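You operate a simulated robot arm through the tools that you are given. There is no shell and no other tool. Be economical: measure what you need, move in short steps, check, and stop when the job is done.

You run a simulated two-armed robot. Do the job below in one go: nothing can be reset, and whatever is moved stays where it is left.

JOB
Shut the grey still valve, then add leaf water to the wooden still up to 850 litres.
Fine: before filling, draw 250 ml into the clear jug and stand it on the bench; set the marker, fill by the green valve, shut it again. Set down upright: clear jug.

Only the result counts: the job must be done as asked and must still hold three seconds after the hand-in. Knocking over, shifting, dropping, spilling or breaking anything else fails it.

ROBOT AND FRAMES
Two 7-joint arms with fingered hands on one trunk, on a base that drives. Base frame: it is fixed to the floor where the robot stands at the start and does not move with it; the origin is under the middle of the robot, x ahead of it, y to its left, z up. Units: m, degrees, N and s.
The left shoulder is at the start at [0.027, 0.185, 1.297], the right one opposite. With the tool pointing down near the work surface each hand reaches from about 0.1 to 0.46 m from the robot's upright axis, wherever it stands, measured 20 degrees to its own side. Places, roughly: beaker on the bench [0.25, 1.25, 0.75]; blue still valve [0.6, -0.2, 1]; green still valve [0.5, 0.3, 1]; grey still valve [0.5, 0, 1]; left hatch clamp [0.6, 0.3, 1.6]; red still valve [0.7, -0.4, 1]; right hatch clamp [0.7, 0, 1.6]; still drain tap [0.6, 0.7, 0.8]; teal marker of the still [0.5, 0.6, 1.2]; top of the bench between still and tank [0.3, 1.2, 0.6]; vent valve of the wooden still [0.8, -0.2, 1.6]. Payload 4 kg a hand.
The tool frame of a hand sits at the grasp point between the pads (the TCP): z along the fingers, y along the line on which they close. The tips reach 0.026 m beyond it. The gripper opens to 0.132 m. The gripper's body begins 0.073 m behind the TCP. The gripper is a hand of 3 fingers: y runs from the thumb to the fingers, the wrist lies at [0, 0, -0.224] in the tool frame, and closing takes about 1.5 s.
Orientation is told as [roll, pitch, yaw] about the base's x, y, z axes, in that order, counted from this pose: with the fingers straight down and closing along the base's y, the tool's x points along the base's -x, its y along +y and its z along -z.

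CONTROLS
- The arms move only by the tool jog_arm. It takes "left_plan", "right_plan" or both (then of equal length, played together; a hand with none holds still); each is one flat list of numbers, 7 for each row, row after row: the shift along the base's x, y, z in units of 300 mm (1.0 is 300 mm), then the turn, a rotation vector about the base's x, y, z in units of 45 degrees (1.0 is 45 degrees), then the gripper command, from -1 (fully open) to 1 (shut), values between in proportion. In form: [dx, dy, dz, rx, ry, rz, claw, dx, dy, dz, rx, ry, rz, claw, ...]. A call has 1 to 8 rows; each row is the pose to reach, as a shift and turn from the pose commanded when the call began. A call with a number of a shift or a turn outside -1 to 1 is refused whole. Rows are played at 5 a second. More than 0.05 m and 8.6 degrees between two rows, or a gripper value outside its range, and nothing of the call is played. A pose out of reach is approached as far as the arm can. The call stops where the force on the tool passes 50 N (or 10 N more than at its start, if that is more) or the arm is blocked; 0.2 s more then pass. Each finger travels about 0.072 m/s and halts on what it meets, pressing with about 31 N; the grip force reading is that of the motor and also rises with nothing between the fingers. The clock runs only during rows and for 0.2 s after the last one: add rows that repeat a pose to give the fingers time. It gives the time, the measured TCP pose, the force on the tool (base axes), the opening and the grip force at its end, in the units of the frame above (readings bear some noise), with the torque about the TCP (base axes, N m) and any sound that the robot's microphone picked up, and new pictures: "views" is both (left out), scene, wrist or none (wrist: the cameras of the hands that moved).
- Cameras (640 x 400 px; columns grow to the right, rows downward): "scene" is now at [0.1079, 0.0289, 1.5387]; the picture's right is [0.31, -0.95, -0.02], its down [-0.44, -0.13, -0.89] and it looks along [0.84, 0.28, -0.46] (base axes); focal length 214 px, centre (320, 200). "left" rides on the left gripper at [-0.061, 0.003, -0.092] in its tool frame; the picture's right is [-0.05, -1.00, 0.00], its down [0.83, -0.04, -0.55] and it looks along [0.55, -0.03, 0.83] (tool axes); focal length 230 px, centre (320, 200). "right" rides on the right gripper at [0.062, 0.003, -0.092] in its tool frame; the picture's right is [-0.05, 1.00, 0.00], its down [-0.83, -0.04, -0.56] and it looks along [-0.55, -0.03, 0.83] (tool axes); focal length 230 px, centre (320, 200). There is no depth. A picture from a camera that has moved, and an enlarged one, comes with that camera's place and axes in the base frame and with its lens.
- move_column(by): slides the trunk up (or, below 0, down) by that many m; the arms and the scene camera ride with it, the base frame stays. It gives what a move gives, with no picture.
- base_move(legs): drives the robot by 1 to 6 legs, each [ahead, left, turn to the left] in m, m and degrees, along the robot's own axes; the way and the turn of a leg run together, so that a leg with both is an arc; at most 1.5 m and 180 degrees a leg. The arms and the cameras ride along, it lands a little off, and it stops where it bumps. It gives what a move gives, and a new picture of the scene camera.
- grasp_type(shape, hand): the hand has 3 fingers and takes this shape, open, in about a second: jaw (thumb against the fingers, like two jaws); tri (thumb and two fingers); tip (a fingertip pinch); poke (one finger out to press); point (the index stretched); flat (the hand flat); cup (the hand cupped); fist (a fist). The gripper value then closes the fingers along that shape, each until it touches; the sizes above hold for jaw. It gives what a move gives, with no picture.
- pan_tilt(pan, tilt): turns the head with the scene camera to pan (to the left, within 86 degrees either way) and tilt (down, from -29 to 69), counted from straight ahead of the robot. It gives what a move gives, and a new picture of the scene camera.
- inspect(camera, box): a new picture of the part [left, top, right, bottom] of that camera's present view, enlarged. It takes no simulated time.
- close_job(): hands the job in; it is judged then, once.

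Work in short steps. Places have to be worked out from the pictures, the camera data and where the tool is seen: move nearer, look again, correct. Check each grasp and each placing, and mend what went wrong. You have 120 turns and 260 pictures in all, those below and enlarged ones among them. Open the grippers and draw the arms clear of the work before you hand the job in, unless the task says otherwise; then end with one line.

The tools are called by a JSON object that holds its "method" and its "body". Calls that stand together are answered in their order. jog_arm: Moves the arms, as the interface text tells. Its arguments: {"type":"object","properties":{"left_plan":{"type":"array","items":{"type":"number"}},"right_plan":{"type":"array","items":{"type":"number"}},"views":{"type":"string","enum":["both","scene","wrist","none"]}},"required":[]} The other tools are called the same way: move_column (by) slides the trunk up or down; grasp_type (shape, hand) gives the hand a shape; base_move (legs) drives the base; pan_tilt (pan, tilt) turns the head that bears the scene camera; inspect (camera, box) takes an enlarged picture of a part of a camera's view; close_job () hands the job in.

At the start:

```text
clock: 0.0
left_tool_pos: [0.379, 0.4175, 1.5052]
left_tool_rot: [0.0, 0.0, 0.1]
left_contact_force: [-0.2, 0.9, -0.1]
left_wrist_torque: [-0.04, 0.03, 0.0]
left_finger_gap: 0.1319
left_finger_force: 0.1
left_shape: jaw
right_tool_pos: [0.4133, 0.0017, 1.5705]
right_tool_rot: [0.0, 0.1, -0.1]
right_contact_force: [0.4, -0.4, -0.1]
right_wrist_torque: [0.0, 0.01, 0.03]
right_finger_gap: 0.1318
right_finger_force: 0.1
right_shape: jaw
trunk travel left (down, up): [-0.325, 0.137]
robot x, y, heading: [0.0012, -0.0008, -0.1]
head pan, tilt: [17.9, 24.7]
```

scene: 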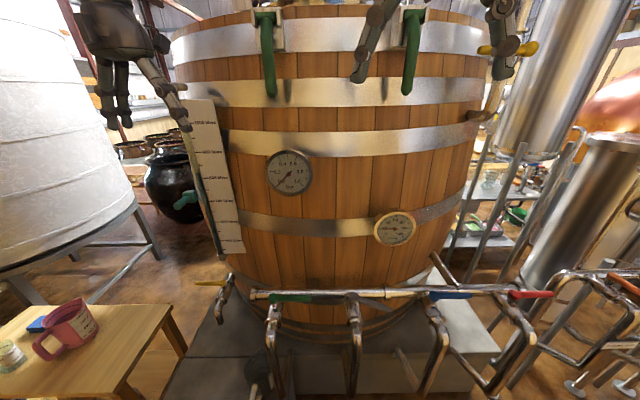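
right: 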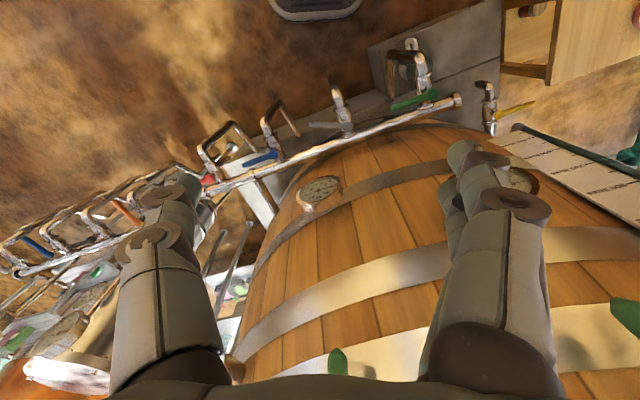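
left: 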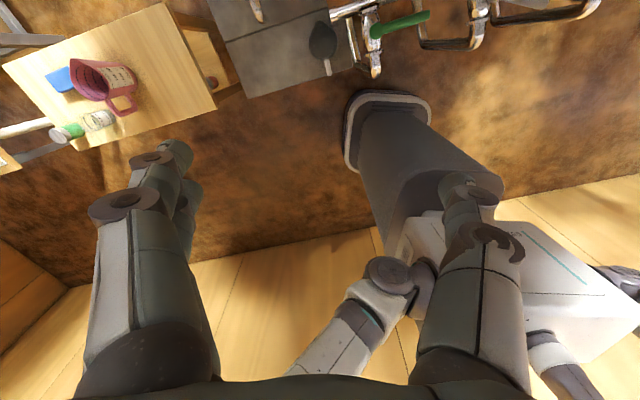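

I'll start by enlarging the scene to see the valves, the scale and the bench.

{"method": "inspect", "body": {"camera": "scene", "box": [200, 240, 560, 400]}}

{"method": "inspect", "body": {"camera": "scene", "box": [140, 90, 320, 260]}}

{"method": "inspect", "body": {"camera": "scene", "box": [0, 270, 200, 400]}}

```text
1.78 times, centred on (380, 320) of scene
camera zoom: at [0.1079, 0.0289, 1.5387], right [0.31, -0.95, -0.02], down [-0.44, -0.13, -0.89], along [0.84, 0.28, -0.46], focal length 381 px, centre (213, -13)
```

zoom: 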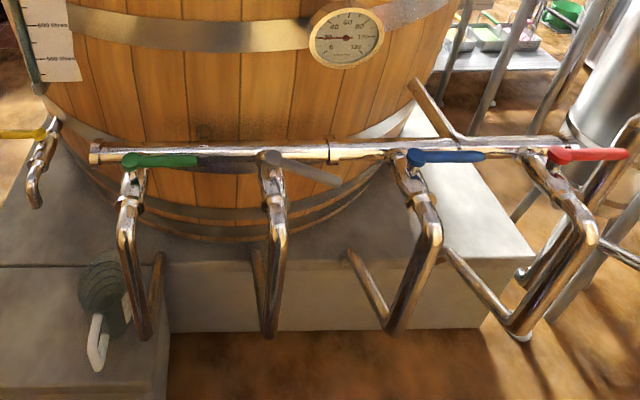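

```text
2.35 times, centred on (230, 175) of scene
camera zoom: at [0.1079, 0.0289, 1.5387], right [0.31, -0.95, -0.02], down [-0.44, -0.13, -0.89], along [0.84, 0.28, -0.46], focal length 505 px, centre (532, 259)
```

zoom: 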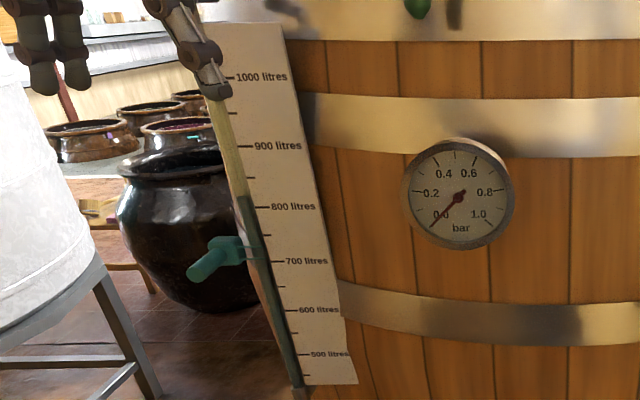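

```text
3.08 times, centred on (100, 335) of scene
camera zoom: at [0.1079, 0.0289, 1.5387], right [0.31, -0.95, -0.02], down [-0.44, -0.13, -0.89], along [0.84, 0.28, -0.46], focal length 660 px, centre (997, -215)
```

zoom: 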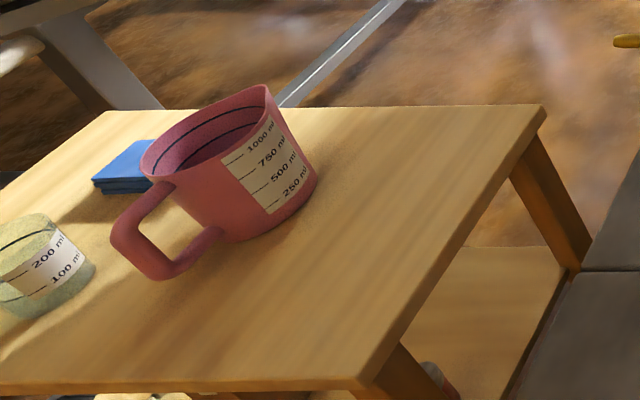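

Sight tube seems to read about 800 now, and the marker is near 715. Next I look at the bench for the clear jug, and at the surroundings.

{"method": "pan_tilt", "body": {"pan": 70, "tilt": 35}}

{"method": "pan_tilt", "body": {"pan": -15, "tilt": 25}}

```text
clock: 1.2
left_tool_pos: [0.3808, 0.4187, 1.5067]
left_tool_rot: [0.0, 0.0, 0.1]
left_contact_force: [-0.8, -0.6, 0.2]
left_wrist_torque: [0.01, 0.0, 0.0]
left_finger_gap: 0.1319
left_finger_force: 0.0
left_shape: jaw
right_tool_pos: [0.4126, 0.0026, 1.5685]
right_tool_rot: [0.0, -0.1, 0.0]
right_contact_force: [-0.6, 0.8, 0.9]
right_wrist_torque: [-0.01, 0.0, 0.05]
right_finger_gap: 0.1322
right_finger_force: 0.1
right_shape: jaw
trunk travel left (down, up): [-0.325, 0.137]
robot x, y, heading: [-0.0002, 0.0006, 0.2]
head pan, tilt: [70.0, 35.0]
camera scene: at [0.0496, 0.0833, 1.5253], right [0.94, -0.34, -0.05], down [-0.24, -0.54, -0.81], along [0.25, 0.77, -0.59], focal length 214 px, centre (320, 200)
```

scene: 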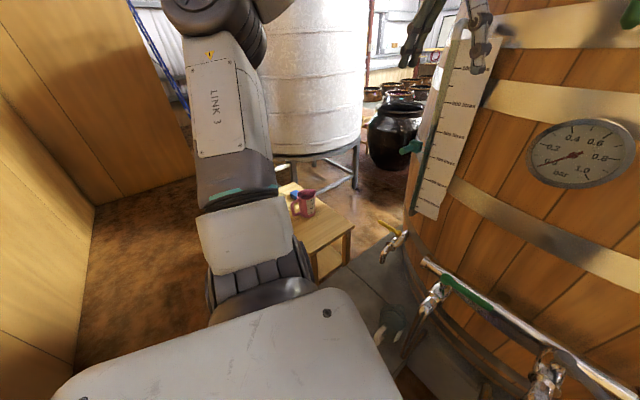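

```text
clock: 2.8
left_tool_pos: [0.3806, 0.4192, 1.505]
left_tool_rot: [-0.1, 0.0, 0.1]
left_contact_force: [0.8, -0.2, -0.3]
left_wrist_torque: [-0.01, -0.01, 0.03]
left_finger_gap: 0.1318
left_finger_force: 0.1
left_shape: jaw
right_tool_pos: [0.4142, 0.0037, 1.5704]
right_tool_rot: [0.0, 0.0, 0.0]
right_contact_force: [-0.5, 0.6, 0.3]
right_wrist_torque: [0.0, 0.0, 0.02]
right_finger_gap: 0.1322
right_finger_force: 0.1
right_shape: jaw
trunk travel left (down, up): [-0.325, 0.137]
robot x, y, heading: [0.0002, -0.0002, -0.0]
head pan, tilt: [-15.0, 25.0]
camera scene: at [0.1091, -0.0232, 1.5381], right [-0.26, -0.97, 0.01], down [-0.45, 0.11, -0.88], along [0.85, -0.23, -0.47], focal length 214 px, centre (320, 200)
```

scene: 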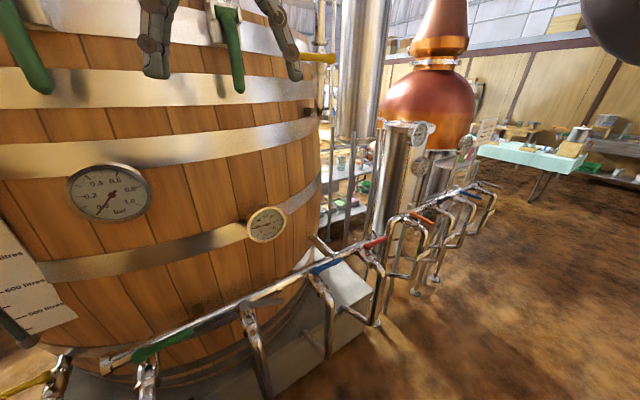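

Zooming in on the valve levers to learn their state.

{"method": "inspect", "body": {"camera": "scene", "box": [80, 300, 300, 400]}}

{"method": "inspect", "body": {"camera": "scene", "box": [280, 180, 500, 310]}}

{"method": "inspect", "body": {"camera": "scene", "box": [150, 0, 350, 120]}}

```text
2.91 times, centred on (190, 350) of scene
camera zoom: at [0.1091, -0.0232, 1.5381], right [-0.26, -0.97, 0.01], down [-0.45, 0.11, -0.88], along [0.85, -0.23, -0.47], focal length 624 px, centre (698, -236)
```

zoom: 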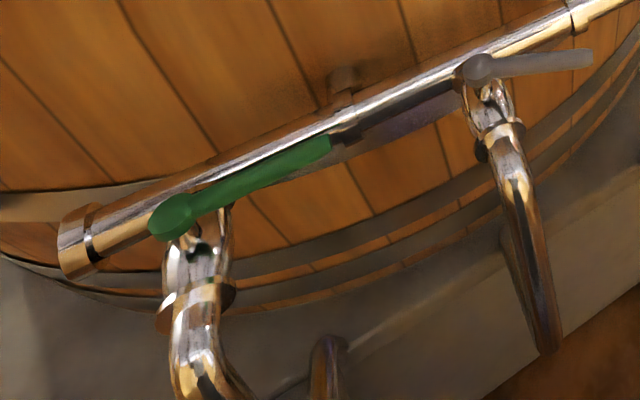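

```text
2.91 times, centred on (390, 245) of scene
camera zoom: at [0.1091, -0.0232, 1.5381], right [-0.26, -0.97, 0.01], down [-0.45, 0.11, -0.88], along [0.85, -0.23, -0.47], focal length 624 px, centre (116, 69)
```

zoom: 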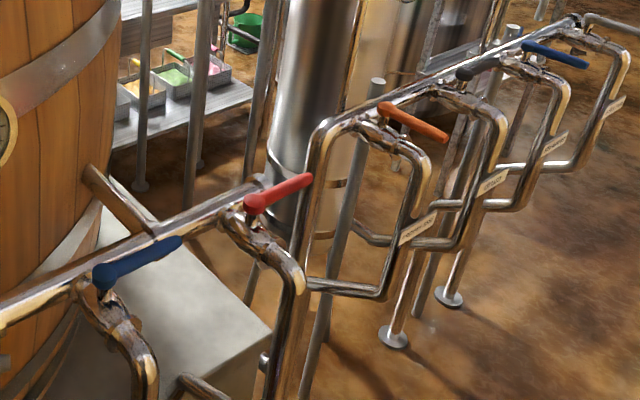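

```text
3.20 times, centred on (250, 60) of scene
camera zoom: at [0.1091, -0.0232, 1.5381], right [-0.26, -0.97, 0.01], down [-0.45, 0.11, -0.88], along [0.85, -0.23, -0.47], focal length 686 px, centre (544, 648)
```

zoom: 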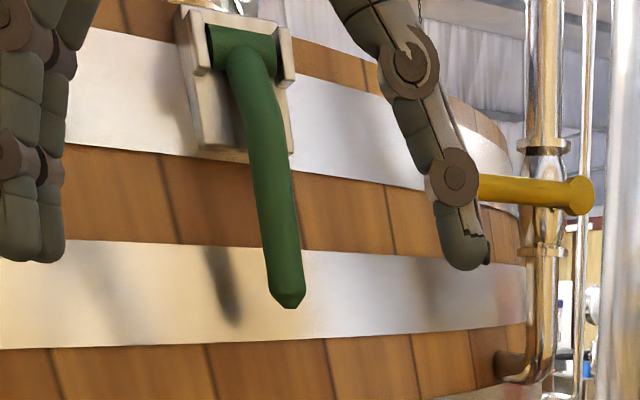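

Grey lever sits at an angle to the manifold while green, blue and red lie along it (shut). I use the wrist camera for triangulating the grey lever.

{"method": "inspect", "body": {"camera": "right", "box": [180, 40, 500, 240]}}

{"method": "inspect", "body": {"camera": "left", "box": [20, 0, 240, 160]}}

{"method": "inspect", "body": {"camera": "left", "box": [220, 0, 480, 120]}}

```text
2.00 times, centred on (340, 140) of right
camera zoom: at [0.3528, 0.0058, 1.6622], right [0.05, 1.0, 0.0], down [0.83, -0.04, 0.56], along [0.55, -0.03, -0.83], focal length 460 px, centre (280, 320)
```

zoom: 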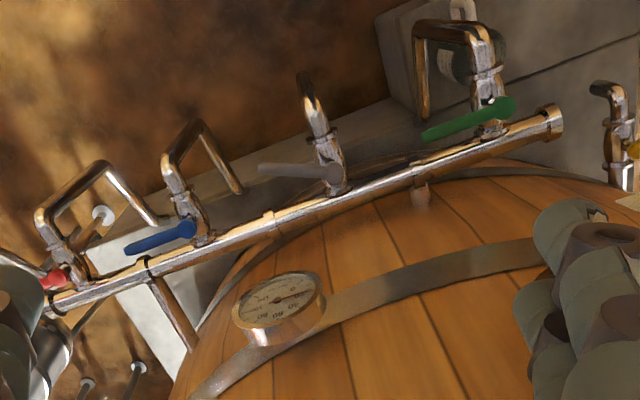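

```text
2.50 times, centred on (130, 80) of left
camera zoom: at [0.4416, 0.4203, 1.5986], right [0.05, -1.0, 0.0], down [-0.83, -0.04, 0.55], along [-0.55, -0.03, -0.83], focal length 575 px, centre (795, 500)
```

zoom: 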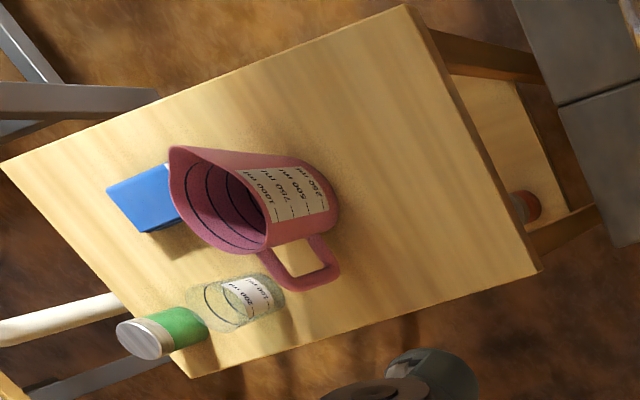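

```text
2.46 times, centred on (350, 60) of left
camera zoom: at [0.4416, 0.4203, 1.5986], right [0.05, -1.0, 0.0], down [-0.83, -0.04, 0.55], along [-0.55, -0.03, -0.83], focal length 566 px, centre (246, 545)
```

zoom: 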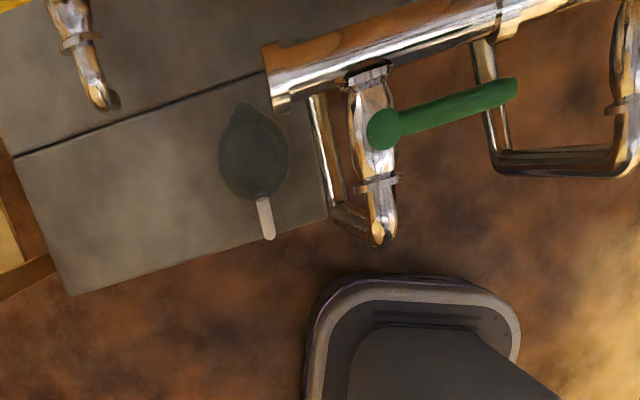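

Triangulation puts the grey pivot near [0.55, 0.08, 0.98] and its tip near [0.537, −0.04]. It is about 25° off the manifold direction, so the tip must go +x. I lower the closed right hand on the robot side of the lever.

{"method": "jog_arm", "body": {"right_plan": [0, 0, -0.16, 0, 0, 0, 0, 0, -0.02, -0.32, 0, 0, 0, 0.5, 0, -0.03, -0.48, 0, 0, 0, 1, 0, -0.04, -0.64, 0, 0, 0, 1, 0, -0.05, -0.8, 0, 0, 0, 1, 0, -0.06, -0.96, 0, 0, 0, 1], "views": "none"}}

{"method": "jog_arm", "body": {"right_plan": [0, 0, -0.16, 0, 0, 0, 1, 0, 0, -0.32, 0, 0, 0, 1, 0, 0, -0.48, 0, 0, 0, 1, 0, 0, -0.64, 0, 0, 0, 1, 0, 0, -0.75, 0, 0, 0, 1], "views": "both"}}

```text
clock: 4.2
left_tool_pos: [0.3801, 0.4169, 1.5059]
left_tool_rot: [0.0, 0.0, 0.1]
left_contact_force: [-0.2, 0.4, 0.3]
left_wrist_torque: [0.0, 0.02, 0.01]
left_finger_gap: 0.1317
left_finger_force: 0.1
left_shape: jaw
right_tool_pos: [0.4148, -0.0142, 1.2801]
right_tool_rot: [0.1, -0.1, -0.2]
right_contact_force: [-0.3, 0.1, -1.2]
right_wrist_torque: [0.0, -0.01, 0.01]
right_finger_gap: 0.0
right_finger_force: 31.2
right_shape: jaw
trunk travel left (down, up): [-0.325, 0.137]
robot x, y, heading: [0.0026, 0.0021, -0.1]
head pan, tilt: [-15.0, 25.0]
```

```text
clock: 5.4
left_tool_pos: [0.3807, 0.418, 1.5057]
left_tool_rot: [0.0, 0.0, 0.2]
left_contact_force: [-0.7, 0.0, -0.4]
left_wrist_torque: [0.0, 0.01, 0.01]
left_finger_gap: 0.1316
left_finger_force: 0.0
left_shape: jaw
right_tool_pos: [0.4143, -0.0174, 1.0597]
right_tool_rot: [0.1, -0.1, -0.1]
right_contact_force: [-0.6, 0.2, 0.1]
right_wrist_torque: [-0.02, -0.02, 0.02]
right_finger_gap: 0.0
right_finger_force: 30.8
right_shape: jaw
trunk travel left (down, up): [-0.325, 0.137]
robot x, y, heading: [0.0022, 0.0026, 0.0]
head pan, tilt: [-15.0, 25.0]
camera scene: at [0.1094, -0.0236, 1.5381], right [-0.26, -0.97, 0.01], down [-0.45, 0.11, -0.88], along [0.85, -0.23, -0.47], focal length 214 px, centre (320, 200)
camera right: at [0.3526, -0.0138, 1.1511], right [0.05, 1.0, 0.0], down [0.83, -0.04, 0.56], along [0.55, -0.03, -0.83], focal length 230 px, centre (320, 200)
```

scene: 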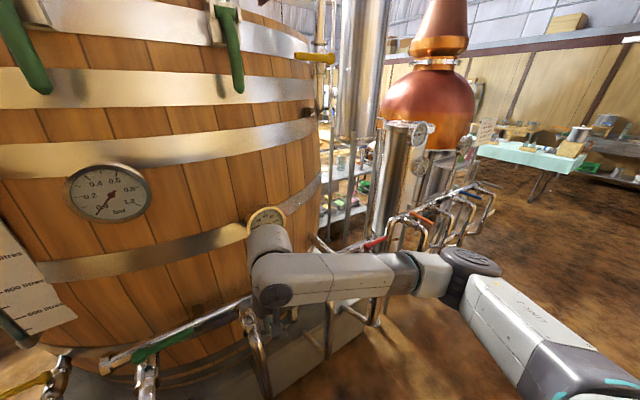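
right: 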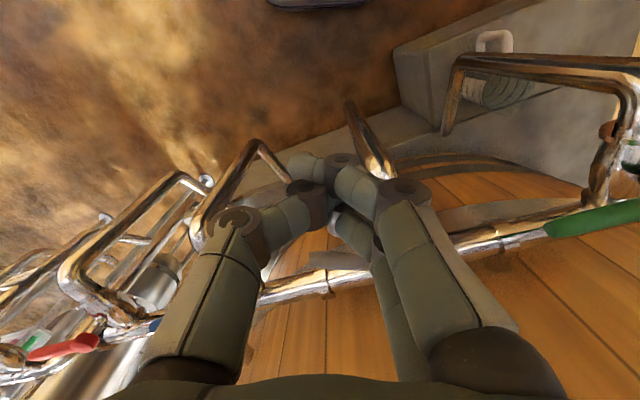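

The lever shows just beyond the fingers at z ≈ 0.98. I lower 7 cm and move forward until the fingers touch it.

{"method": "jog_arm", "body": {"right_plan": [0, 0, -0.13, 0, 0, 0, 1, 0, 0, -0.25, 0, 0, 0, 1, 0.13, 0, -0.25, 0, 0, 0, 1, 0.25, 0, -0.25, 0, 0, 0, 1, 0.32, 0, -0.25, 0, 0, 0, 1], "views": "wrist"}}

```text
clock: 6.6
left_tool_pos: [0.3807, 0.4172, 1.506]
left_tool_rot: [-0.1, 0.0, 0.1]
left_contact_force: [0.5, -0.3, -0.6]
left_wrist_torque: [-0.01, -0.02, 0.01]
left_finger_gap: 0.1319
left_finger_force: 0.1
left_shape: jaw
right_tool_pos: [0.5125, -0.0155, 0.9825]
right_tool_rot: [-0.1, 0.0, -0.1]
right_contact_force: [-1.8, 0.4, -0.4]
right_wrist_torque: [0.0, -0.02, 0.02]
right_finger_gap: 0.0002
right_finger_force: 31.3
right_shape: jaw
trunk travel left (down, up): [-0.325, 0.137]
robot x, y, heading: [0.0002, -0.0022, -0.1]
head pan, tilt: [-15.0, 25.0]
camera right: at [0.4512, -0.0117, 1.0754], right [0.05, 1.0, 0.0], down [0.83, -0.04, 0.55], along [0.55, -0.03, -0.83], focal length 230 px, centre (320, 200)
```

right: 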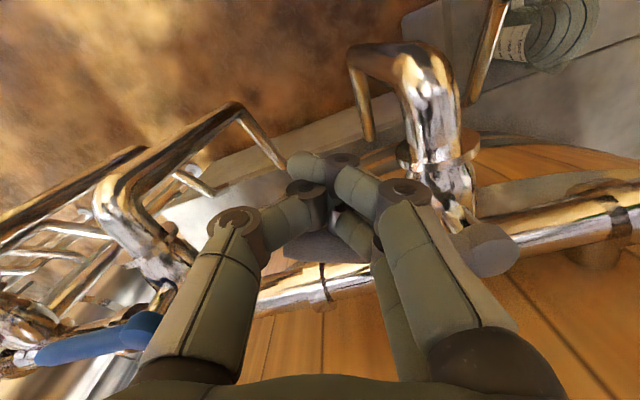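

Fingers are right against the lever. I push in small steps toward the shut direction.

{"method": "jog_arm", "body": {"right_plan": [0.04, 0, 0, 0, 0, 0, 1, 0.08, 0, 0, 0, 0, 0, 1, 0.11, 0, 0, 0, 0, 0, 1, 0.14, 0, 0, 0, 0, 0, 1], "views": "wrist"}}

```text
clock: 7.6
left_tool_pos: [0.3734, 0.417, 1.5068]
left_tool_rot: [0.0, -0.4, 0.1]
left_contact_force: [0.0, 0.5, 0.6]
left_wrist_torque: [0.03, 0.0, 0.01]
left_finger_gap: 0.1318
left_finger_force: 0.0
left_shape: jaw
right_tool_pos: [0.5435, -0.0152, 0.9828]
right_tool_rot: [0.1, 0.1, 0.3]
right_contact_force: [-20.8, -0.8, 0.1]
right_wrist_torque: [-0.01, -0.09, 0.29]
right_finger_gap: 0.0003
right_finger_force: 31.0
right_shape: jaw
trunk travel left (down, up): [-0.325, 0.137]
robot x, y, heading: [-0.0034, -0.002, -0.0]
head pan, tilt: [-15.0, 25.0]
camera right: at [0.4843, -0.0112, 1.0751], right [0.05, 1.0, 0.0], down [0.83, -0.04, 0.55], along [0.55, -0.03, -0.83], focal length 230 px, centre (320, 200)
```

right: 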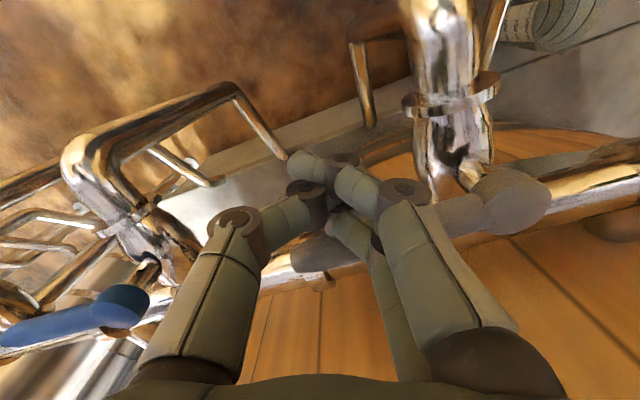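

Lever turns at ~20 N; it is now close to parallel. I push a little more to find the stop.

{"method": "jog_arm", "body": {"right_plan": [0.02, 0, 0, 0, 0, 0, 1, 0.04, 0, 0, 0, 0, 0, 1, 0.06, 0, 0, 0, 0, 0, 1, 0.08, 0, 0, 0, 0, 0, 1], "views": "wrist"}}

```text
clock: 8.0
left_tool_pos: [0.3749, 0.417, 1.5064]
left_tool_rot: [0.1, -0.3, 0.0]
left_contact_force: [1.1, 0.4, -0.4]
left_wrist_torque: [0.03, 0.03, -0.03]
left_finger_gap: 0.1318
left_finger_force: 0.1
left_shape: jaw
right_tool_pos: [0.5459, -0.0112, 0.9816]
right_tool_rot: [0.1, 0.9, 1.1]
right_contact_force: [-32.9, -5.7, 16.8]
right_wrist_torque: [0.28, -0.49, 0.37]
right_finger_gap: 0.0
right_finger_force: 30.9
right_shape: jaw
trunk travel left (down, up): [-0.325, 0.137]
robot x, y, heading: [-0.0028, -0.0008, -0.1]
head pan, tilt: [-15.0, 25.0]
stopped in row 2 (right hand): the force on the tool passed its limit at 51 N (the readings are from after the stop); the commanded pose is now the measured one
camera right: at [0.4855, -0.0097, 1.075], right [0.04, 1.0, 0.0], down [0.84, -0.03, 0.54], along [0.54, -0.02, -0.84], focal length 230 px, centre (320, 200)
```

right: 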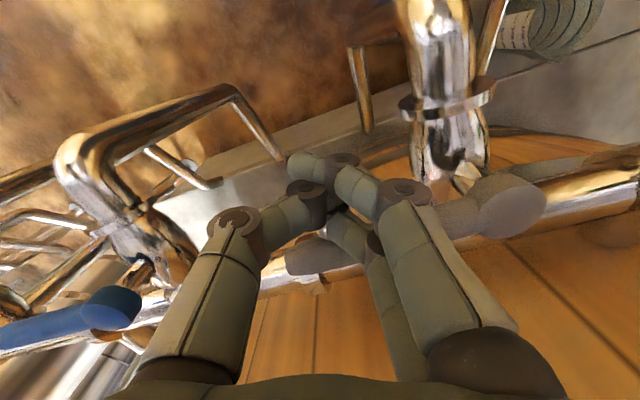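

The lever hit a stop at 51 N. I back off and check its angle against the manifold.

{"method": "jog_arm", "body": {"right_plan": [-0.12, 0, 0, 0, 0, 0, 1, -0.26, 0, 0.0, 0, 0, 0, 1, -0.4, 0, 0.1, 0, 0, 0, 1, -0.45, -0.1, 0.25, 0, 0, 0, 1, -0.45, -0.25, 0.4, 0, 0, 0, 1, -0.45, -0.4, 0.5, 0, 0, 0, 1], "views": "both"}}

```text
refused: row 3 steps farther than a row can; nothing moved
```

{"method": "jog_arm", "body": {"right_plan": [-0.12, 0, 0, 0, 0, 0, 1, -0.26, 0, 0.0, 0, 0, 0, 1, -0.38, 0, 0.08, 0, 0, 0, 1, -0.42, -0.08, 0.2, 0, 0, 0, 1, -0.42, -0.18, 0.3, 0, 0, 0, 1, -0.42, -0.28, 0.4, 0, 0, 0, 1], "views": "both"}}

```text
clock: 9.4
left_tool_pos: [0.3789, 0.4154, 1.506]
left_tool_rot: [-0.1, -0.2, 0.1]
left_contact_force: [0.0, 0.5, -0.1]
left_wrist_torque: [-0.02, 0.02, 0.04]
left_finger_gap: 0.1321
left_finger_force: 0.1
left_shape: jaw
right_tool_pos: [0.4244, -0.0997, 1.1012]
right_tool_rot: [0.0, 0.9, 0.6]
right_contact_force: [0.5, 0.3, 1.2]
right_wrist_torque: [0.0, 0.0, 0.02]
right_finger_gap: 0.0001
right_finger_force: 31.0
right_shape: jaw
trunk travel left (down, up): [-0.325, 0.137]
robot x, y, heading: [-0.0019, -0.0021, -0.1]
head pan, tilt: [-15.0, 25.0]
camera scene: at [0.1079, -0.0242, 1.5382], right [-0.26, -0.97, 0.01], down [-0.45, 0.11, -0.89], along [0.85, -0.23, -0.47], focal length 214 px, centre (320, 200)
camera right: at [0.3646, -0.0956, 1.1932], right [0.04, 1.0, 0.0], down [0.84, -0.03, 0.54], along [0.54, -0.02, -0.84], focal length 230 px, centre (320, 200)
```

scene: 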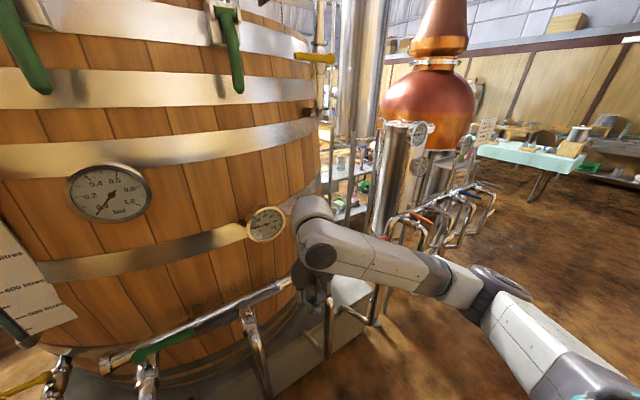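
right: 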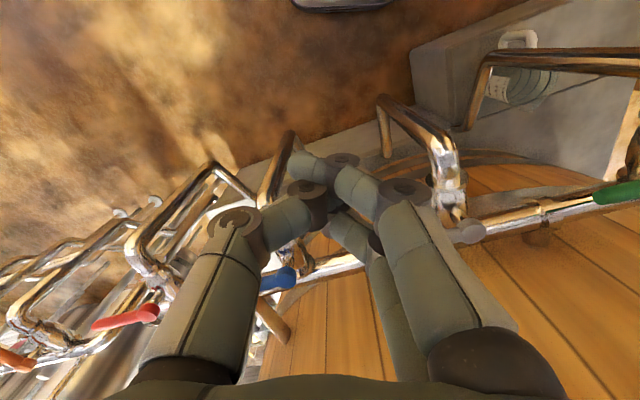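

I raise the right hand away for a clear look at the grey lever, and aim the head at valve/jug area.

{"method": "jog_arm", "body": {"right_plan": [-0.1, -0.1, 0.05, 0, 0, 0, 0.6, -0.15, -0.2, 0.15, 0, 0, 0, 0.2, -0.2, -0.35, 0.2, 0, 0, 0, -0.2, -0.25, -0.5, 0.25, 0, 0, 0, -0.6, -0.25, -0.65, 0.25, 0, 0, 0, -1], "views": "none"}}

{"method": "pan_tilt", "body": {"pan": 25, "tilt": 50}}

{"method": "inspect", "body": {"camera": "scene", "box": [320, 140, 560, 290]}}

{"method": "inspect", "body": {"camera": "scene", "box": [180, 140, 400, 300]}}

```text
clock: 10.6
left_tool_pos: [0.3782, 0.4167, 1.5055]
left_tool_rot: [0.0, -0.2, 0.1]
left_contact_force: [0.3, -0.1, -0.4]
left_wrist_torque: [0.0, -0.03, -0.03]
left_finger_gap: 0.132
left_finger_force: 0.0
left_shape: jaw
right_tool_pos: [0.3474, -0.294, 1.1768]
right_tool_rot: [0.0, 0.6, 0.6]
right_contact_force: [-0.3, 0.0, 0.3]
right_wrist_torque: [0.04, -0.01, 0.01]
right_finger_gap: 0.1113
right_finger_force: 0.0
right_shape: jaw
trunk travel left (down, up): [-0.325, 0.137]
robot x, y, heading: [-0.0006, -0.0013, 0.1]
head pan, tilt: [-15.0, 25.0]
```

```text
clock: 11.7
left_tool_pos: [0.3778, 0.4162, 1.5061]
left_tool_rot: [0.0, 0.0, -0.1]
left_contact_force: [-0.2, 0.1, -0.4]
left_wrist_torque: [0.01, -0.02, 0.01]
left_finger_gap: 0.1318
left_finger_force: 0.2
left_shape: jaw
right_tool_pos: [0.3501, -0.2916, 1.1754]
right_tool_rot: [-0.1, 0.8, 0.4]
right_contact_force: [0.2, 0.8, 0.0]
right_wrist_torque: [-0.01, 0.0, -0.01]
right_finger_gap: 0.1319
right_finger_force: 0.0
right_shape: jaw
trunk travel left (down, up): [-0.325, 0.137]
robot x, y, heading: [-0.0002, 0.0012, 0.0]
head pan, tilt: [25.0, 50.0]
camera scene: at [0.0872, 0.0326, 1.5017], right [0.42, -0.91, -0.02], down [-0.73, -0.32, -0.61], along [0.54, 0.27, -0.79], focal length 214 px, centre (320, 200)
```

scene: 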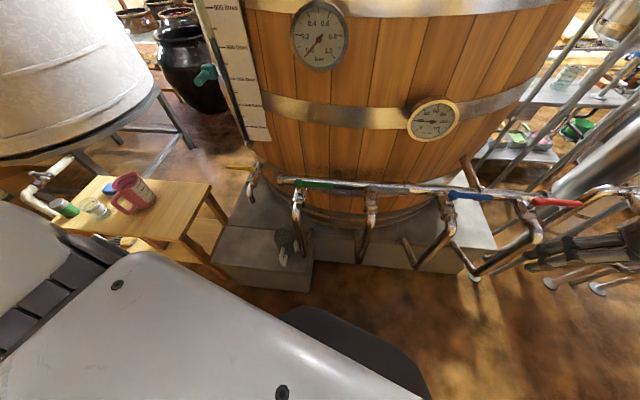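

```text
2.67 times, centred on (440, 215) of scene
camera zoom: at [0.0872, 0.0326, 1.5017], right [0.42, -0.91, -0.02], down [-0.73, -0.32, -0.61], along [0.54, 0.27, -0.79], focal length 572 px, centre (0, 160)
```

zoom: 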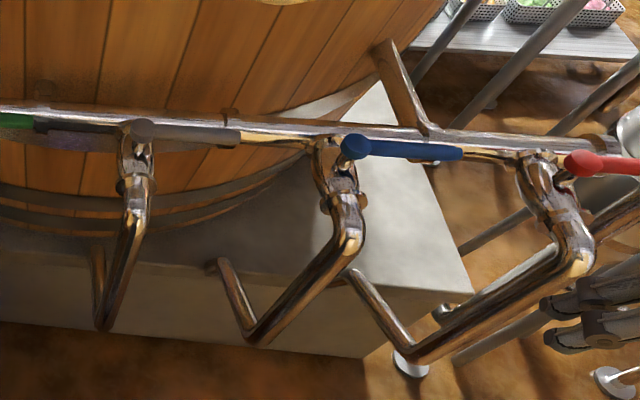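

```text
2.50 times, centred on (290, 220) of scene
camera zoom: at [0.0872, 0.0326, 1.5017], right [0.42, -0.91, -0.02], down [-0.73, -0.32, -0.61], along [0.54, 0.27, -0.79], focal length 536 px, centre (395, 150)
```

zoom: 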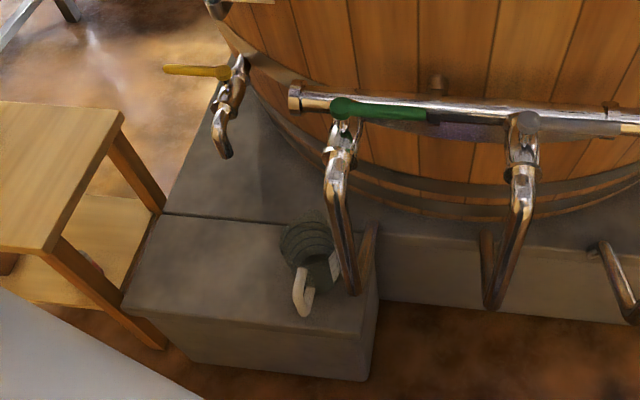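

Grey lever is now parallel to the manifold like the others: shut. Now a close look at the jug and the drain tap.

{"method": "inspect", "body": {"camera": "scene", "box": [265, 215, 325, 275]}}

{"method": "inspect", "body": {"camera": "scene", "box": [220, 150, 300, 210]}}

{"method": "inspect", "body": {"camera": "left", "box": [290, 10, 370, 90]}}

{"method": "inspect", "body": {"camera": "scene", "box": [180, 0, 290, 150]}}

```text
6.67 times, centred on (295, 245) of scene
camera zoom: at [0.0872, 0.0326, 1.5017], right [0.42, -0.91, -0.02], down [-0.73, -0.32, -0.61], along [0.54, 0.27, -0.79], focal length 1430 px, centre (487, -100)
```

zoom: 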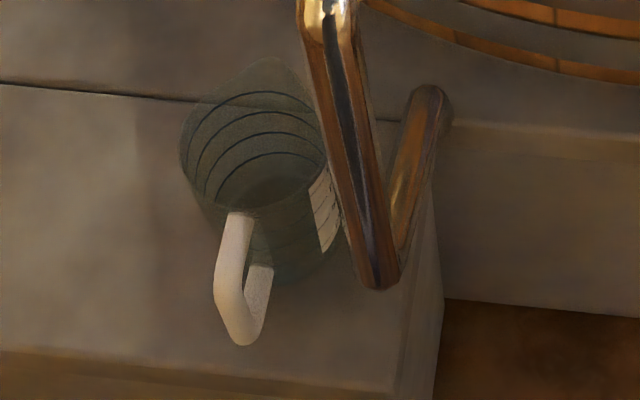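

```text
6.67 times, centred on (260, 180) of scene
camera zoom: at [0.0872, 0.0326, 1.5017], right [0.42, -0.91, -0.02], down [-0.73, -0.32, -0.61], along [0.54, 0.27, -0.79], focal length 1430 px, centre (720, 333)
```

zoom: 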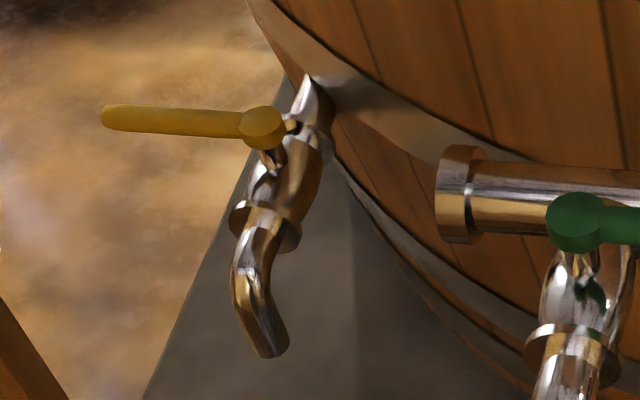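

```text
5.00 times, centred on (330, 50) of left
camera zoom: at [0.4409, 0.4197, 1.5987], right [0.05, -1.0, 0.0], down [-0.83, -0.04, 0.55], along [-0.55, -0.03, -0.83], focal length 1150 px, centre (270, 950)
```

zoom: 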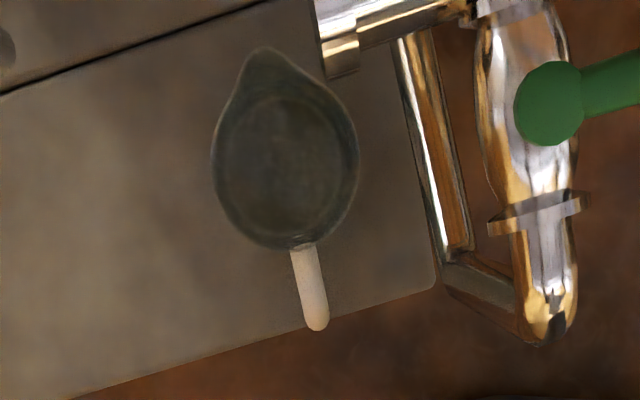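

```text
2.67 times, centred on (235, 75) of scene
camera zoom: at [0.0872, 0.0326, 1.5017], right [0.42, -0.91, -0.02], down [-0.73, -0.32, -0.61], along [0.54, 0.27, -0.79], focal length 572 px, centre (547, 533)
```

zoom: 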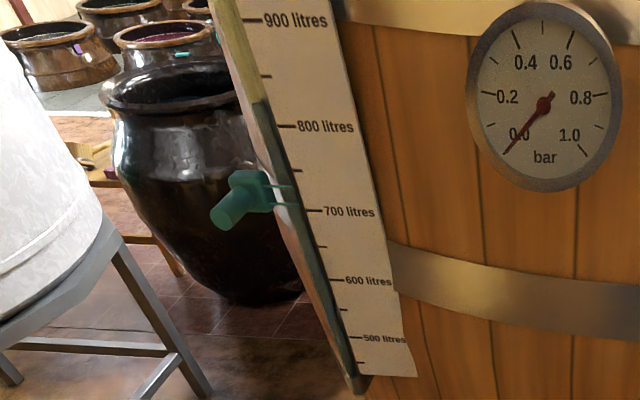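

Plan: face the manifold squarely (heading ≈ 18.7°) and take the clear jug standing on the plinth at about [0.455, 0.41]. Then stand it under the tap spout at about [0.51, 0.61, 0.65]. First I tuck the right arm up and back and pull the left in slightly.

{"method": "jog_arm", "body": {"right_plan": [-0.1, 0, 0.12, 0, 0, 0, -1, -0.2, 0, 0.24, 0, 0, 0, -1, -0.3, 0, 0.36, 0, 0, 0, -1, -0.4, 0, 0.48, 0, 0, 0, -1, -0.4, 0, 0.63, 0, 0, 0, -1, -0.4, 0, 0.78, 0, 0, 0, -1, -0.4, 0, 0.92, 0, 0, 0, -1], "left_plan": [-0.1, 0, 0, 0, 0, 0, -1, -0.2, 0, 0, 0, 0, 0, -1, -0.25, 0, 0, 0, 0, 0, -1, -0.25, 0, 0, 0, 0, 0, -1, -0.25, 0, 0, 0, 0, 0, -1, -0.25, 0, 0, 0, 0, 0, -1, -0.25, 0, 0, 0, 0, 0, -1], "views": "none"}}

{"method": "base_move", "body": {"legs": [[0, 0, 18.7], [0.1, 0.1, 0]]}}

```text
clock: 13.3
left_tool_pos: [0.2987, 0.4192, 1.5066]
left_tool_rot: [-0.2, -0.3, 0.1]
left_contact_force: [-0.5, 0.7, -0.3]
left_wrist_torque: [-0.03, -0.02, 0.0]
left_finger_gap: 0.132
left_finger_force: 0.1
left_shape: jaw
right_tool_pos: [0.2394, -0.2587, 1.431]
right_tool_rot: [-0.1, 0.5, 0.7]
right_contact_force: [-0.1, -0.3, -0.1]
right_wrist_torque: [0.01, -0.04, -0.03]
right_finger_gap: 0.1318
right_finger_force: 0.0
right_shape: jaw
right hand out of reach, approached as far as the arm can: row 1, 2, 3, 6, 7
trunk travel left (down, up): [-0.325, 0.137]
robot x, y, heading: [-0.0046, 0.0009, 0.0]
head pan, tilt: [25.0, 50.0]
```

```text
clock: 15.7
left_tool_pos: [0.2136, 0.617, 1.5074]
left_tool_rot: [0.2, 0.0, 19.0]
left_contact_force: [0.3, 0.2, 0.8]
left_wrist_torque: [0.02, 0.01, 0.02]
left_finger_gap: 0.132
left_finger_force: 0.1
left_shape: jaw
right_tool_pos: [0.3754, -0.0443, 1.431]
right_tool_rot: [0.1, 0.7, 19.3]
right_contact_force: [-0.5, 0.5, -0.1]
right_wrist_torque: [0.01, -0.02, 0.0]
right_finger_gap: 0.1318
right_finger_force: 0.0
right_shape: jaw
trunk travel left (down, up): [-0.325, 0.137]
robot x, y, heading: [0.0614, 0.124, 19.0]
head pan, tilt: [25.0, 50.0]
camera scene: at [0.1313, 0.1829, 1.5019], right [0.69, -0.72, -0.02], down [-0.58, -0.54, -0.61], along [0.43, 0.43, -0.79], focal length 214 px, centre (320, 200)
```

scene: 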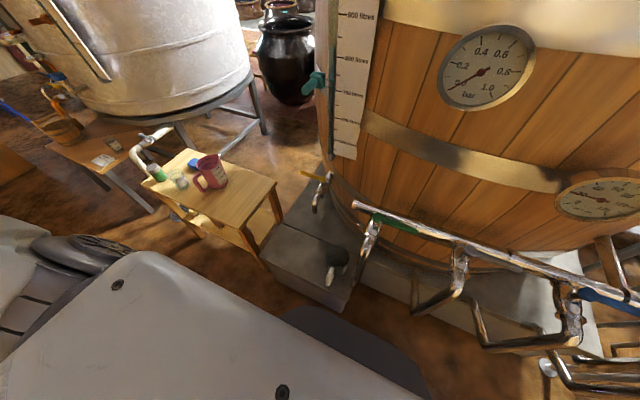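

Base is in place. I lower the trunk 0.28 m and bring the left hand down toward the jug handle from behind.

{"method": "move_column", "body": {"by": -0.28}}

{"method": "jog_arm", "body": {"left_plan": [0, -0.15, -0.05, 0, 0, 0, -1, 0.02, -0.28, -0.15, 0, 0, 0, -1, 0.04, -0.4, -0.25, 0, 0, 0, -1, 0.06, -0.5, -0.37, 0, 0, 0, -1, 0.08, -0.6, -0.5, 0, 0, 0, -1, 0.1, -0.7, -0.62, 0, 0, 0, -1, 0.1, -0.75, -0.77, 0, 0, 0, -1, 0.1, -0.75, -0.9, 0, 0, 0, -1], "views": "both"}}

```text
clock: 18.5
left_tool_pos: [0.3017, 0.6526, 1.1466]
left_tool_rot: [-0.1, 11.2, 18.8]
left_contact_force: [0.5, 0.3, 0.5]
left_wrist_torque: [-0.02, -0.01, -0.02]
left_finger_gap: 0.1316
left_finger_force: 0.0
left_shape: jaw
right_tool_pos: [0.5099, 0.0086, 1.0229]
right_tool_rot: [0.3, 20.9, 19.6]
right_contact_force: [-0.1, 0.9, 0.3]
right_wrist_torque: [-0.03, 0.01, 0.03]
right_finger_gap: 0.1319
right_finger_force: 0.1
right_shape: jaw
trunk travel left (down, up): [-0.045, 0.417]
robot x, y, heading: [0.057, 0.125, 18.8]
head pan, tilt: [25.0, 50.0]
```

```text
clock: 20.3
left_tool_pos: [0.335, 0.4279, 0.8734]
left_tool_rot: [-0.2, 11.2, 18.8]
left_contact_force: [0.7, -0.3, -0.3]
left_wrist_torque: [0.0, 0.01, 0.04]
left_finger_gap: 0.1318
left_finger_force: 0.1
left_shape: jaw
right_tool_pos: [0.5111, 0.0096, 1.0215]
right_tool_rot: [0.3, 20.9, 19.6]
right_contact_force: [-0.6, -0.7, -0.3]
right_wrist_torque: [0.02, -0.02, 0.01]
right_finger_gap: 0.132
right_finger_force: 0.1
right_shape: jaw
trunk travel left (down, up): [-0.045, 0.417]
robot x, y, heading: [0.0588, 0.1256, 18.8]
head pan, tilt: [25.0, 50.0]
camera scene: at [0.305, 0.248, 1.1402], right [0.66, -0.73, -0.17], down [-0.75, -0.6, -0.3], along [0.12, 0.32, -0.94], focal length 214 px, centre (320, 200)
camera left: at [0.4088, 0.4569, 0.9531], right [0.37, -0.93, -0.01], down [-0.66, -0.27, 0.71], along [-0.66, -0.26, -0.71], focal length 230 px, centre (320, 200)
```

scene: 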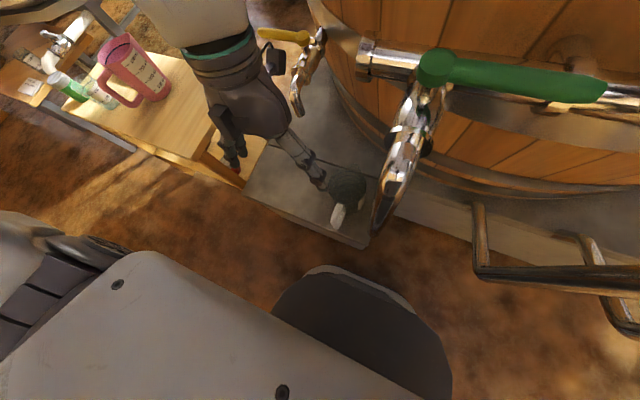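
left: 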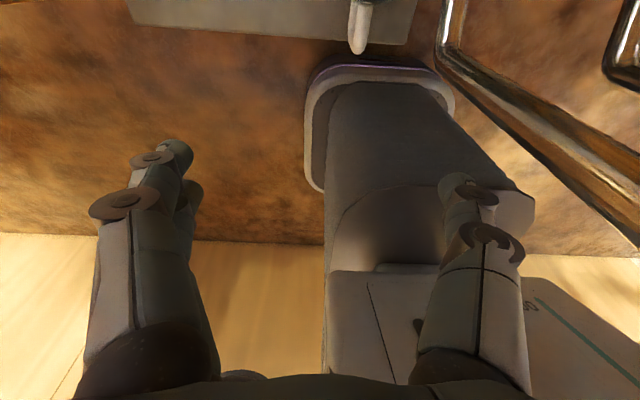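

Lowering leans the torso forward, so the right hand has come near the grey lever (no contact force). I lift it back and up straight away, then inspect the jug.

{"method": "jog_arm", "body": {"right_plan": [-0.08, -0.03, 0.1, 0, 0, 0, -1, -0.16, -0.06, 0.2, 0, 0, 0, -1, -0.26, -0.09, 0.3, 0, 0, 0, -1, -0.38, -0.13, 0.38, 0, 0, 0, -1, -0.5, -0.17, 0.45, 0, 0, 0, -1], "views": "none"}}

{"method": "inspect", "body": {"camera": "scene", "box": [270, 120, 430, 250]}}

{"method": "inspect", "body": {"camera": "scene", "box": [240, 0, 400, 130]}}

```text
clock: 21.5
left_tool_pos: [0.3456, 0.4293, 0.8702]
left_tool_rot: [0.0, 12.0, 18.9]
left_contact_force: [-0.2, 0.6, -0.4]
left_wrist_torque: [0.0, -0.01, 0.01]
left_finger_gap: 0.1318
left_finger_force: 0.2
left_shape: jaw
right_tool_pos: [0.4703, 0.0238, 1.0452]
right_tool_rot: [0.5, 22.6, 19.4]
right_contact_force: [-1.0, -0.6, -0.4]
right_wrist_torque: [-0.02, 0.03, 0.0]
right_finger_gap: 0.1319
right_finger_force: 0.1
right_shape: jaw
right hand out of reach, approached as far as the arm can: row 1, 2, 3, 4, 5
trunk travel left (down, up): [-0.045, 0.417]
robot x, y, heading: [0.0603, 0.1237, 18.9]
head pan, tilt: [25.0, 50.0]
```

```text
3.08 times, centred on (350, 185) of scene
camera zoom: at [0.3184, 0.2483, 1.1366], right [0.65, -0.73, -0.18], down [-0.75, -0.6, -0.29], along [0.1, 0.32, -0.94], focal length 660 px, centre (228, 246)
```

zoom: 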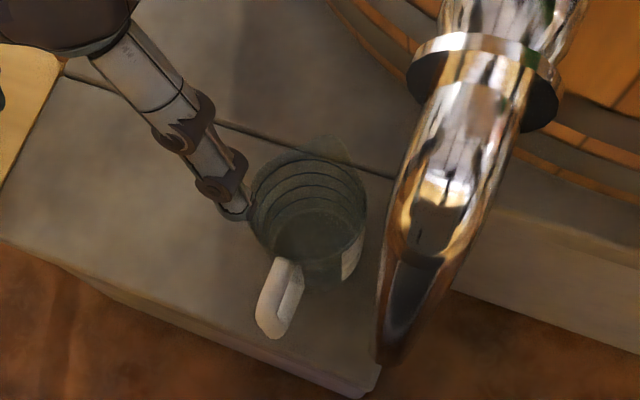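

```text
3.08 times, centred on (320, 65) of scene
camera zoom: at [0.3184, 0.2483, 1.1366], right [0.65, -0.73, -0.18], down [-0.75, -0.6, -0.29], along [0.1, 0.32, -0.94], focal length 660 px, centre (320, 615)
```

zoom: 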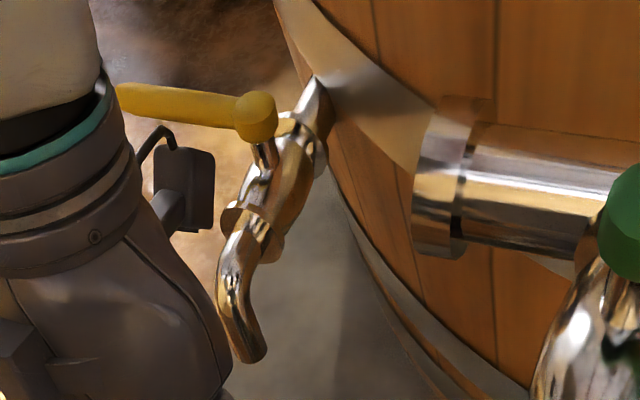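

The right hand is at its inner reach limit, so I move it up and outward to the right instead.

{"method": "jog_arm", "body": {"right_plan": [0, -0.05, 0.13, 0, 0, 0, -1, 0.0, -0.12, 0.26, 0, 0, 0, -1, 0, -0.25, 0.36, 0, 0, 0, -1, 0, -0.38, 0.45, 0, 0, 0, -1, 0, -0.5, 0.55, 0, 0, 0, -1, 0, -0.6, 0.65, 0, 0, 0, -1], "views": "scene"}}

```text
clock: 22.9
left_tool_pos: [0.3453, 0.4292, 0.8691]
left_tool_rot: [0.0, 12.0, 19.0]
left_contact_force: [0.9, 0.5, -0.2]
left_wrist_torque: [-0.01, 0.0, 0.0]
left_finger_gap: 0.132
left_finger_force: 0.1
left_shape: jaw
right_tool_pos: [0.4754, 0.0321, 1.0533]
right_tool_rot: [0.4, 22.8, 19.5]
right_contact_force: [0.4, -0.6, 0.3]
right_wrist_torque: [0.01, 0.0, 0.0]
right_finger_gap: 0.1315
right_finger_force: 0.0
right_shape: jaw
right hand out of reach, approached as far as the arm can: row 1, 2, 3, 4, 5, 6
trunk travel left (down, up): [-0.045, 0.417]
robot x, y, heading: [0.058, 0.1244, 18.8]
head pan, tilt: [25.0, 50.0]
camera scene: at [0.3184, 0.2485, 1.1366], right [0.65, -0.73, -0.18], down [-0.75, -0.6, -0.29], along [0.1, 0.32, -0.94], focal length 214 px, centre (320, 200)
```

scene: 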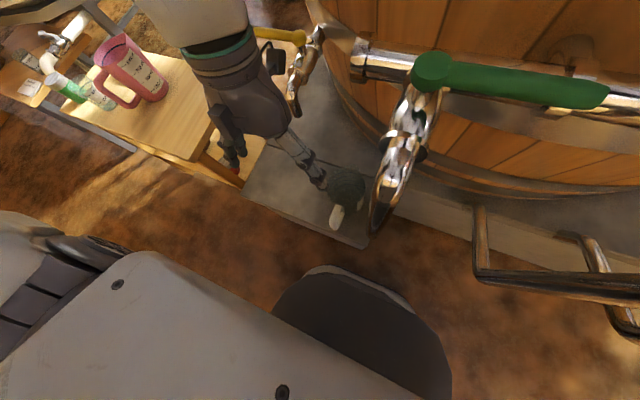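

The right arm seems at a joint limit in this lean; I raise the trunk partway, which carries that hand up and clear.

{"method": "move_column", "body": {"by": 0.14}}

{"method": "jog_arm", "body": {"right_plan": [0, -0.1, 0.1, 0, 0, 0, -1, 0, -0.2, 0.2, 0, 0, 0, -1, 0, -0.3, 0.3, 0, 0, 0, -1, 0, -0.4, 0.4, 0, 0, 0, -1], "views": "none"}}

```text
clock: 24.6
left_tool_pos: [0.347, 0.4293, 1.0105]
left_tool_rot: [0.0, 12.1, 18.9]
left_contact_force: [0.4, 0.1, 0.1]
left_wrist_torque: [-0.01, 0.03, -0.01]
left_finger_gap: 0.1318
left_finger_force: 0.0
left_shape: jaw
right_tool_pos: [0.4855, 0.0369, 1.1921]
right_tool_rot: [0.2, 22.8, 19.4]
right_contact_force: [0.1, 1.6, -0.9]
right_wrist_torque: [0.0, -0.01, -0.03]
right_finger_gap: 0.1318
right_finger_force: 0.1
right_shape: jaw
trunk travel left (down, up): [-0.185, 0.277]
robot x, y, heading: [0.0604, 0.1263, 18.7]
head pan, tilt: [25.0, 50.0]
```

```text
clock: 25.6
left_tool_pos: [0.3441, 0.4282, 1.0125]
left_tool_rot: [-0.1, 12.0, 18.9]
left_contact_force: [-1.0, -0.2, -0.1]
left_wrist_torque: [-0.03, -0.03, -0.02]
left_finger_gap: 0.132
left_finger_force: 0.1
left_shape: jaw
right_tool_pos: [0.4836, -0.0036, 1.2349]
right_tool_rot: [0.4, 22.7, 19.3]
right_contact_force: [-0.2, 0.2, 0.3]
right_wrist_torque: [-0.03, 0.0, 0.0]
right_finger_gap: 0.132
right_finger_force: 0.1
right_shape: jaw
right hand out of reach, approached as far as the arm can: row 2, 3, 4
trunk travel left (down, up): [-0.185, 0.277]
robot x, y, heading: [0.059, 0.1251, 18.8]
head pan, tilt: [25.0, 50.0]
```

Right hand is now safely above the valves. I tilt the left hand so its fingers point forward‑down (~35°) and bring it behind the jug handle, which I put at about [0.357, 0.387, 0.5].

{"method": "jog_arm", "body": {"left_plan": [-0.03, -0.03, -0.1, 0.04, -0.13, -0.02, -1, -0.06, -0.05, -0.2, 0.08, -0.26, -0.04, -1, -0.09, -0.08, -0.3, 0.12, -0.39, -0.05, -1, -0.12, -0.1, -0.4, 0.16, -0.52, -0.07, -1, -0.15, -0.13, -0.5, 0.2, -0.66, -0.09, -1, -0.18, -0.15, -0.6, 0.24, -0.79, -0.11, -1, -0.21, -0.18, -0.73, 0.27, -0.9, -0.12, -1, -0.24, -0.2, -0.87, 0.3, -1.0, -0.13, -1], "views": "both"}}

```text
clock: 27.4
left_tool_pos: [0.332, 0.4063, 0.7495]
left_tool_rot: [0.7, -34.9, 12.7]
left_contact_force: [0.6, 1.0, 0.1]
left_wrist_torque: [-0.02, -0.03, -0.01]
left_finger_gap: 0.1321
left_finger_force: 0.0
left_shape: jaw
left hand out of reach, approached as far as the arm can: row 4, 5, 6, 7, 8
right_tool_pos: [0.4851, -0.0037, 1.2339]
right_tool_rot: [0.3, 22.7, 19.4]
right_contact_force: [0.4, 0.2, 0.7]
right_wrist_torque: [0.0, -0.02, 0.0]
right_finger_gap: 0.1321
right_finger_force: 0.0
right_shape: jaw
trunk travel left (down, up): [-0.185, 0.277]
robot x, y, heading: [0.0612, 0.1243, 18.8]
head pan, tilt: [25.0, 50.0]
camera scene: at [0.2061, 0.2111, 1.3399], right [0.68, -0.72, -0.08], down [-0.66, -0.57, -0.49], along [0.31, 0.39, -0.87], focal length 214 px, centre (320, 200)
camera left: at [0.3292, 0.4077, 0.8623], right [0.27, -0.96, 0.02], down [-0.96, -0.27, -0.02], along [0.03, -0.01, -1.0], focal length 230 px, centre (320, 200)
```

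scene: 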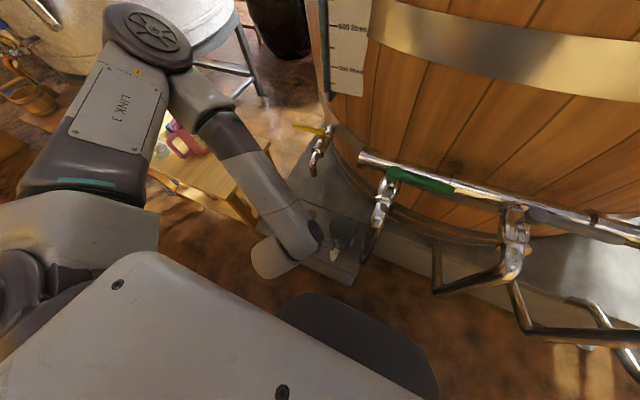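
left: 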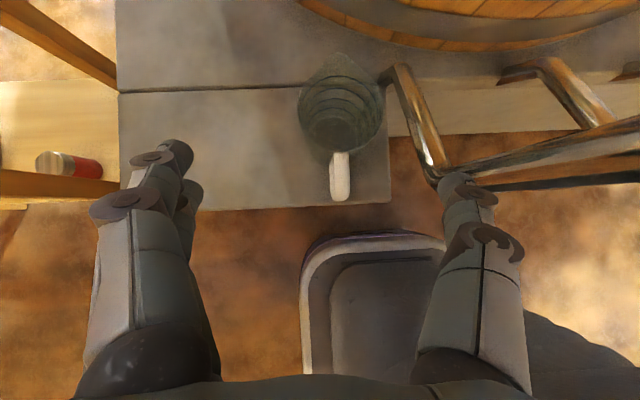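

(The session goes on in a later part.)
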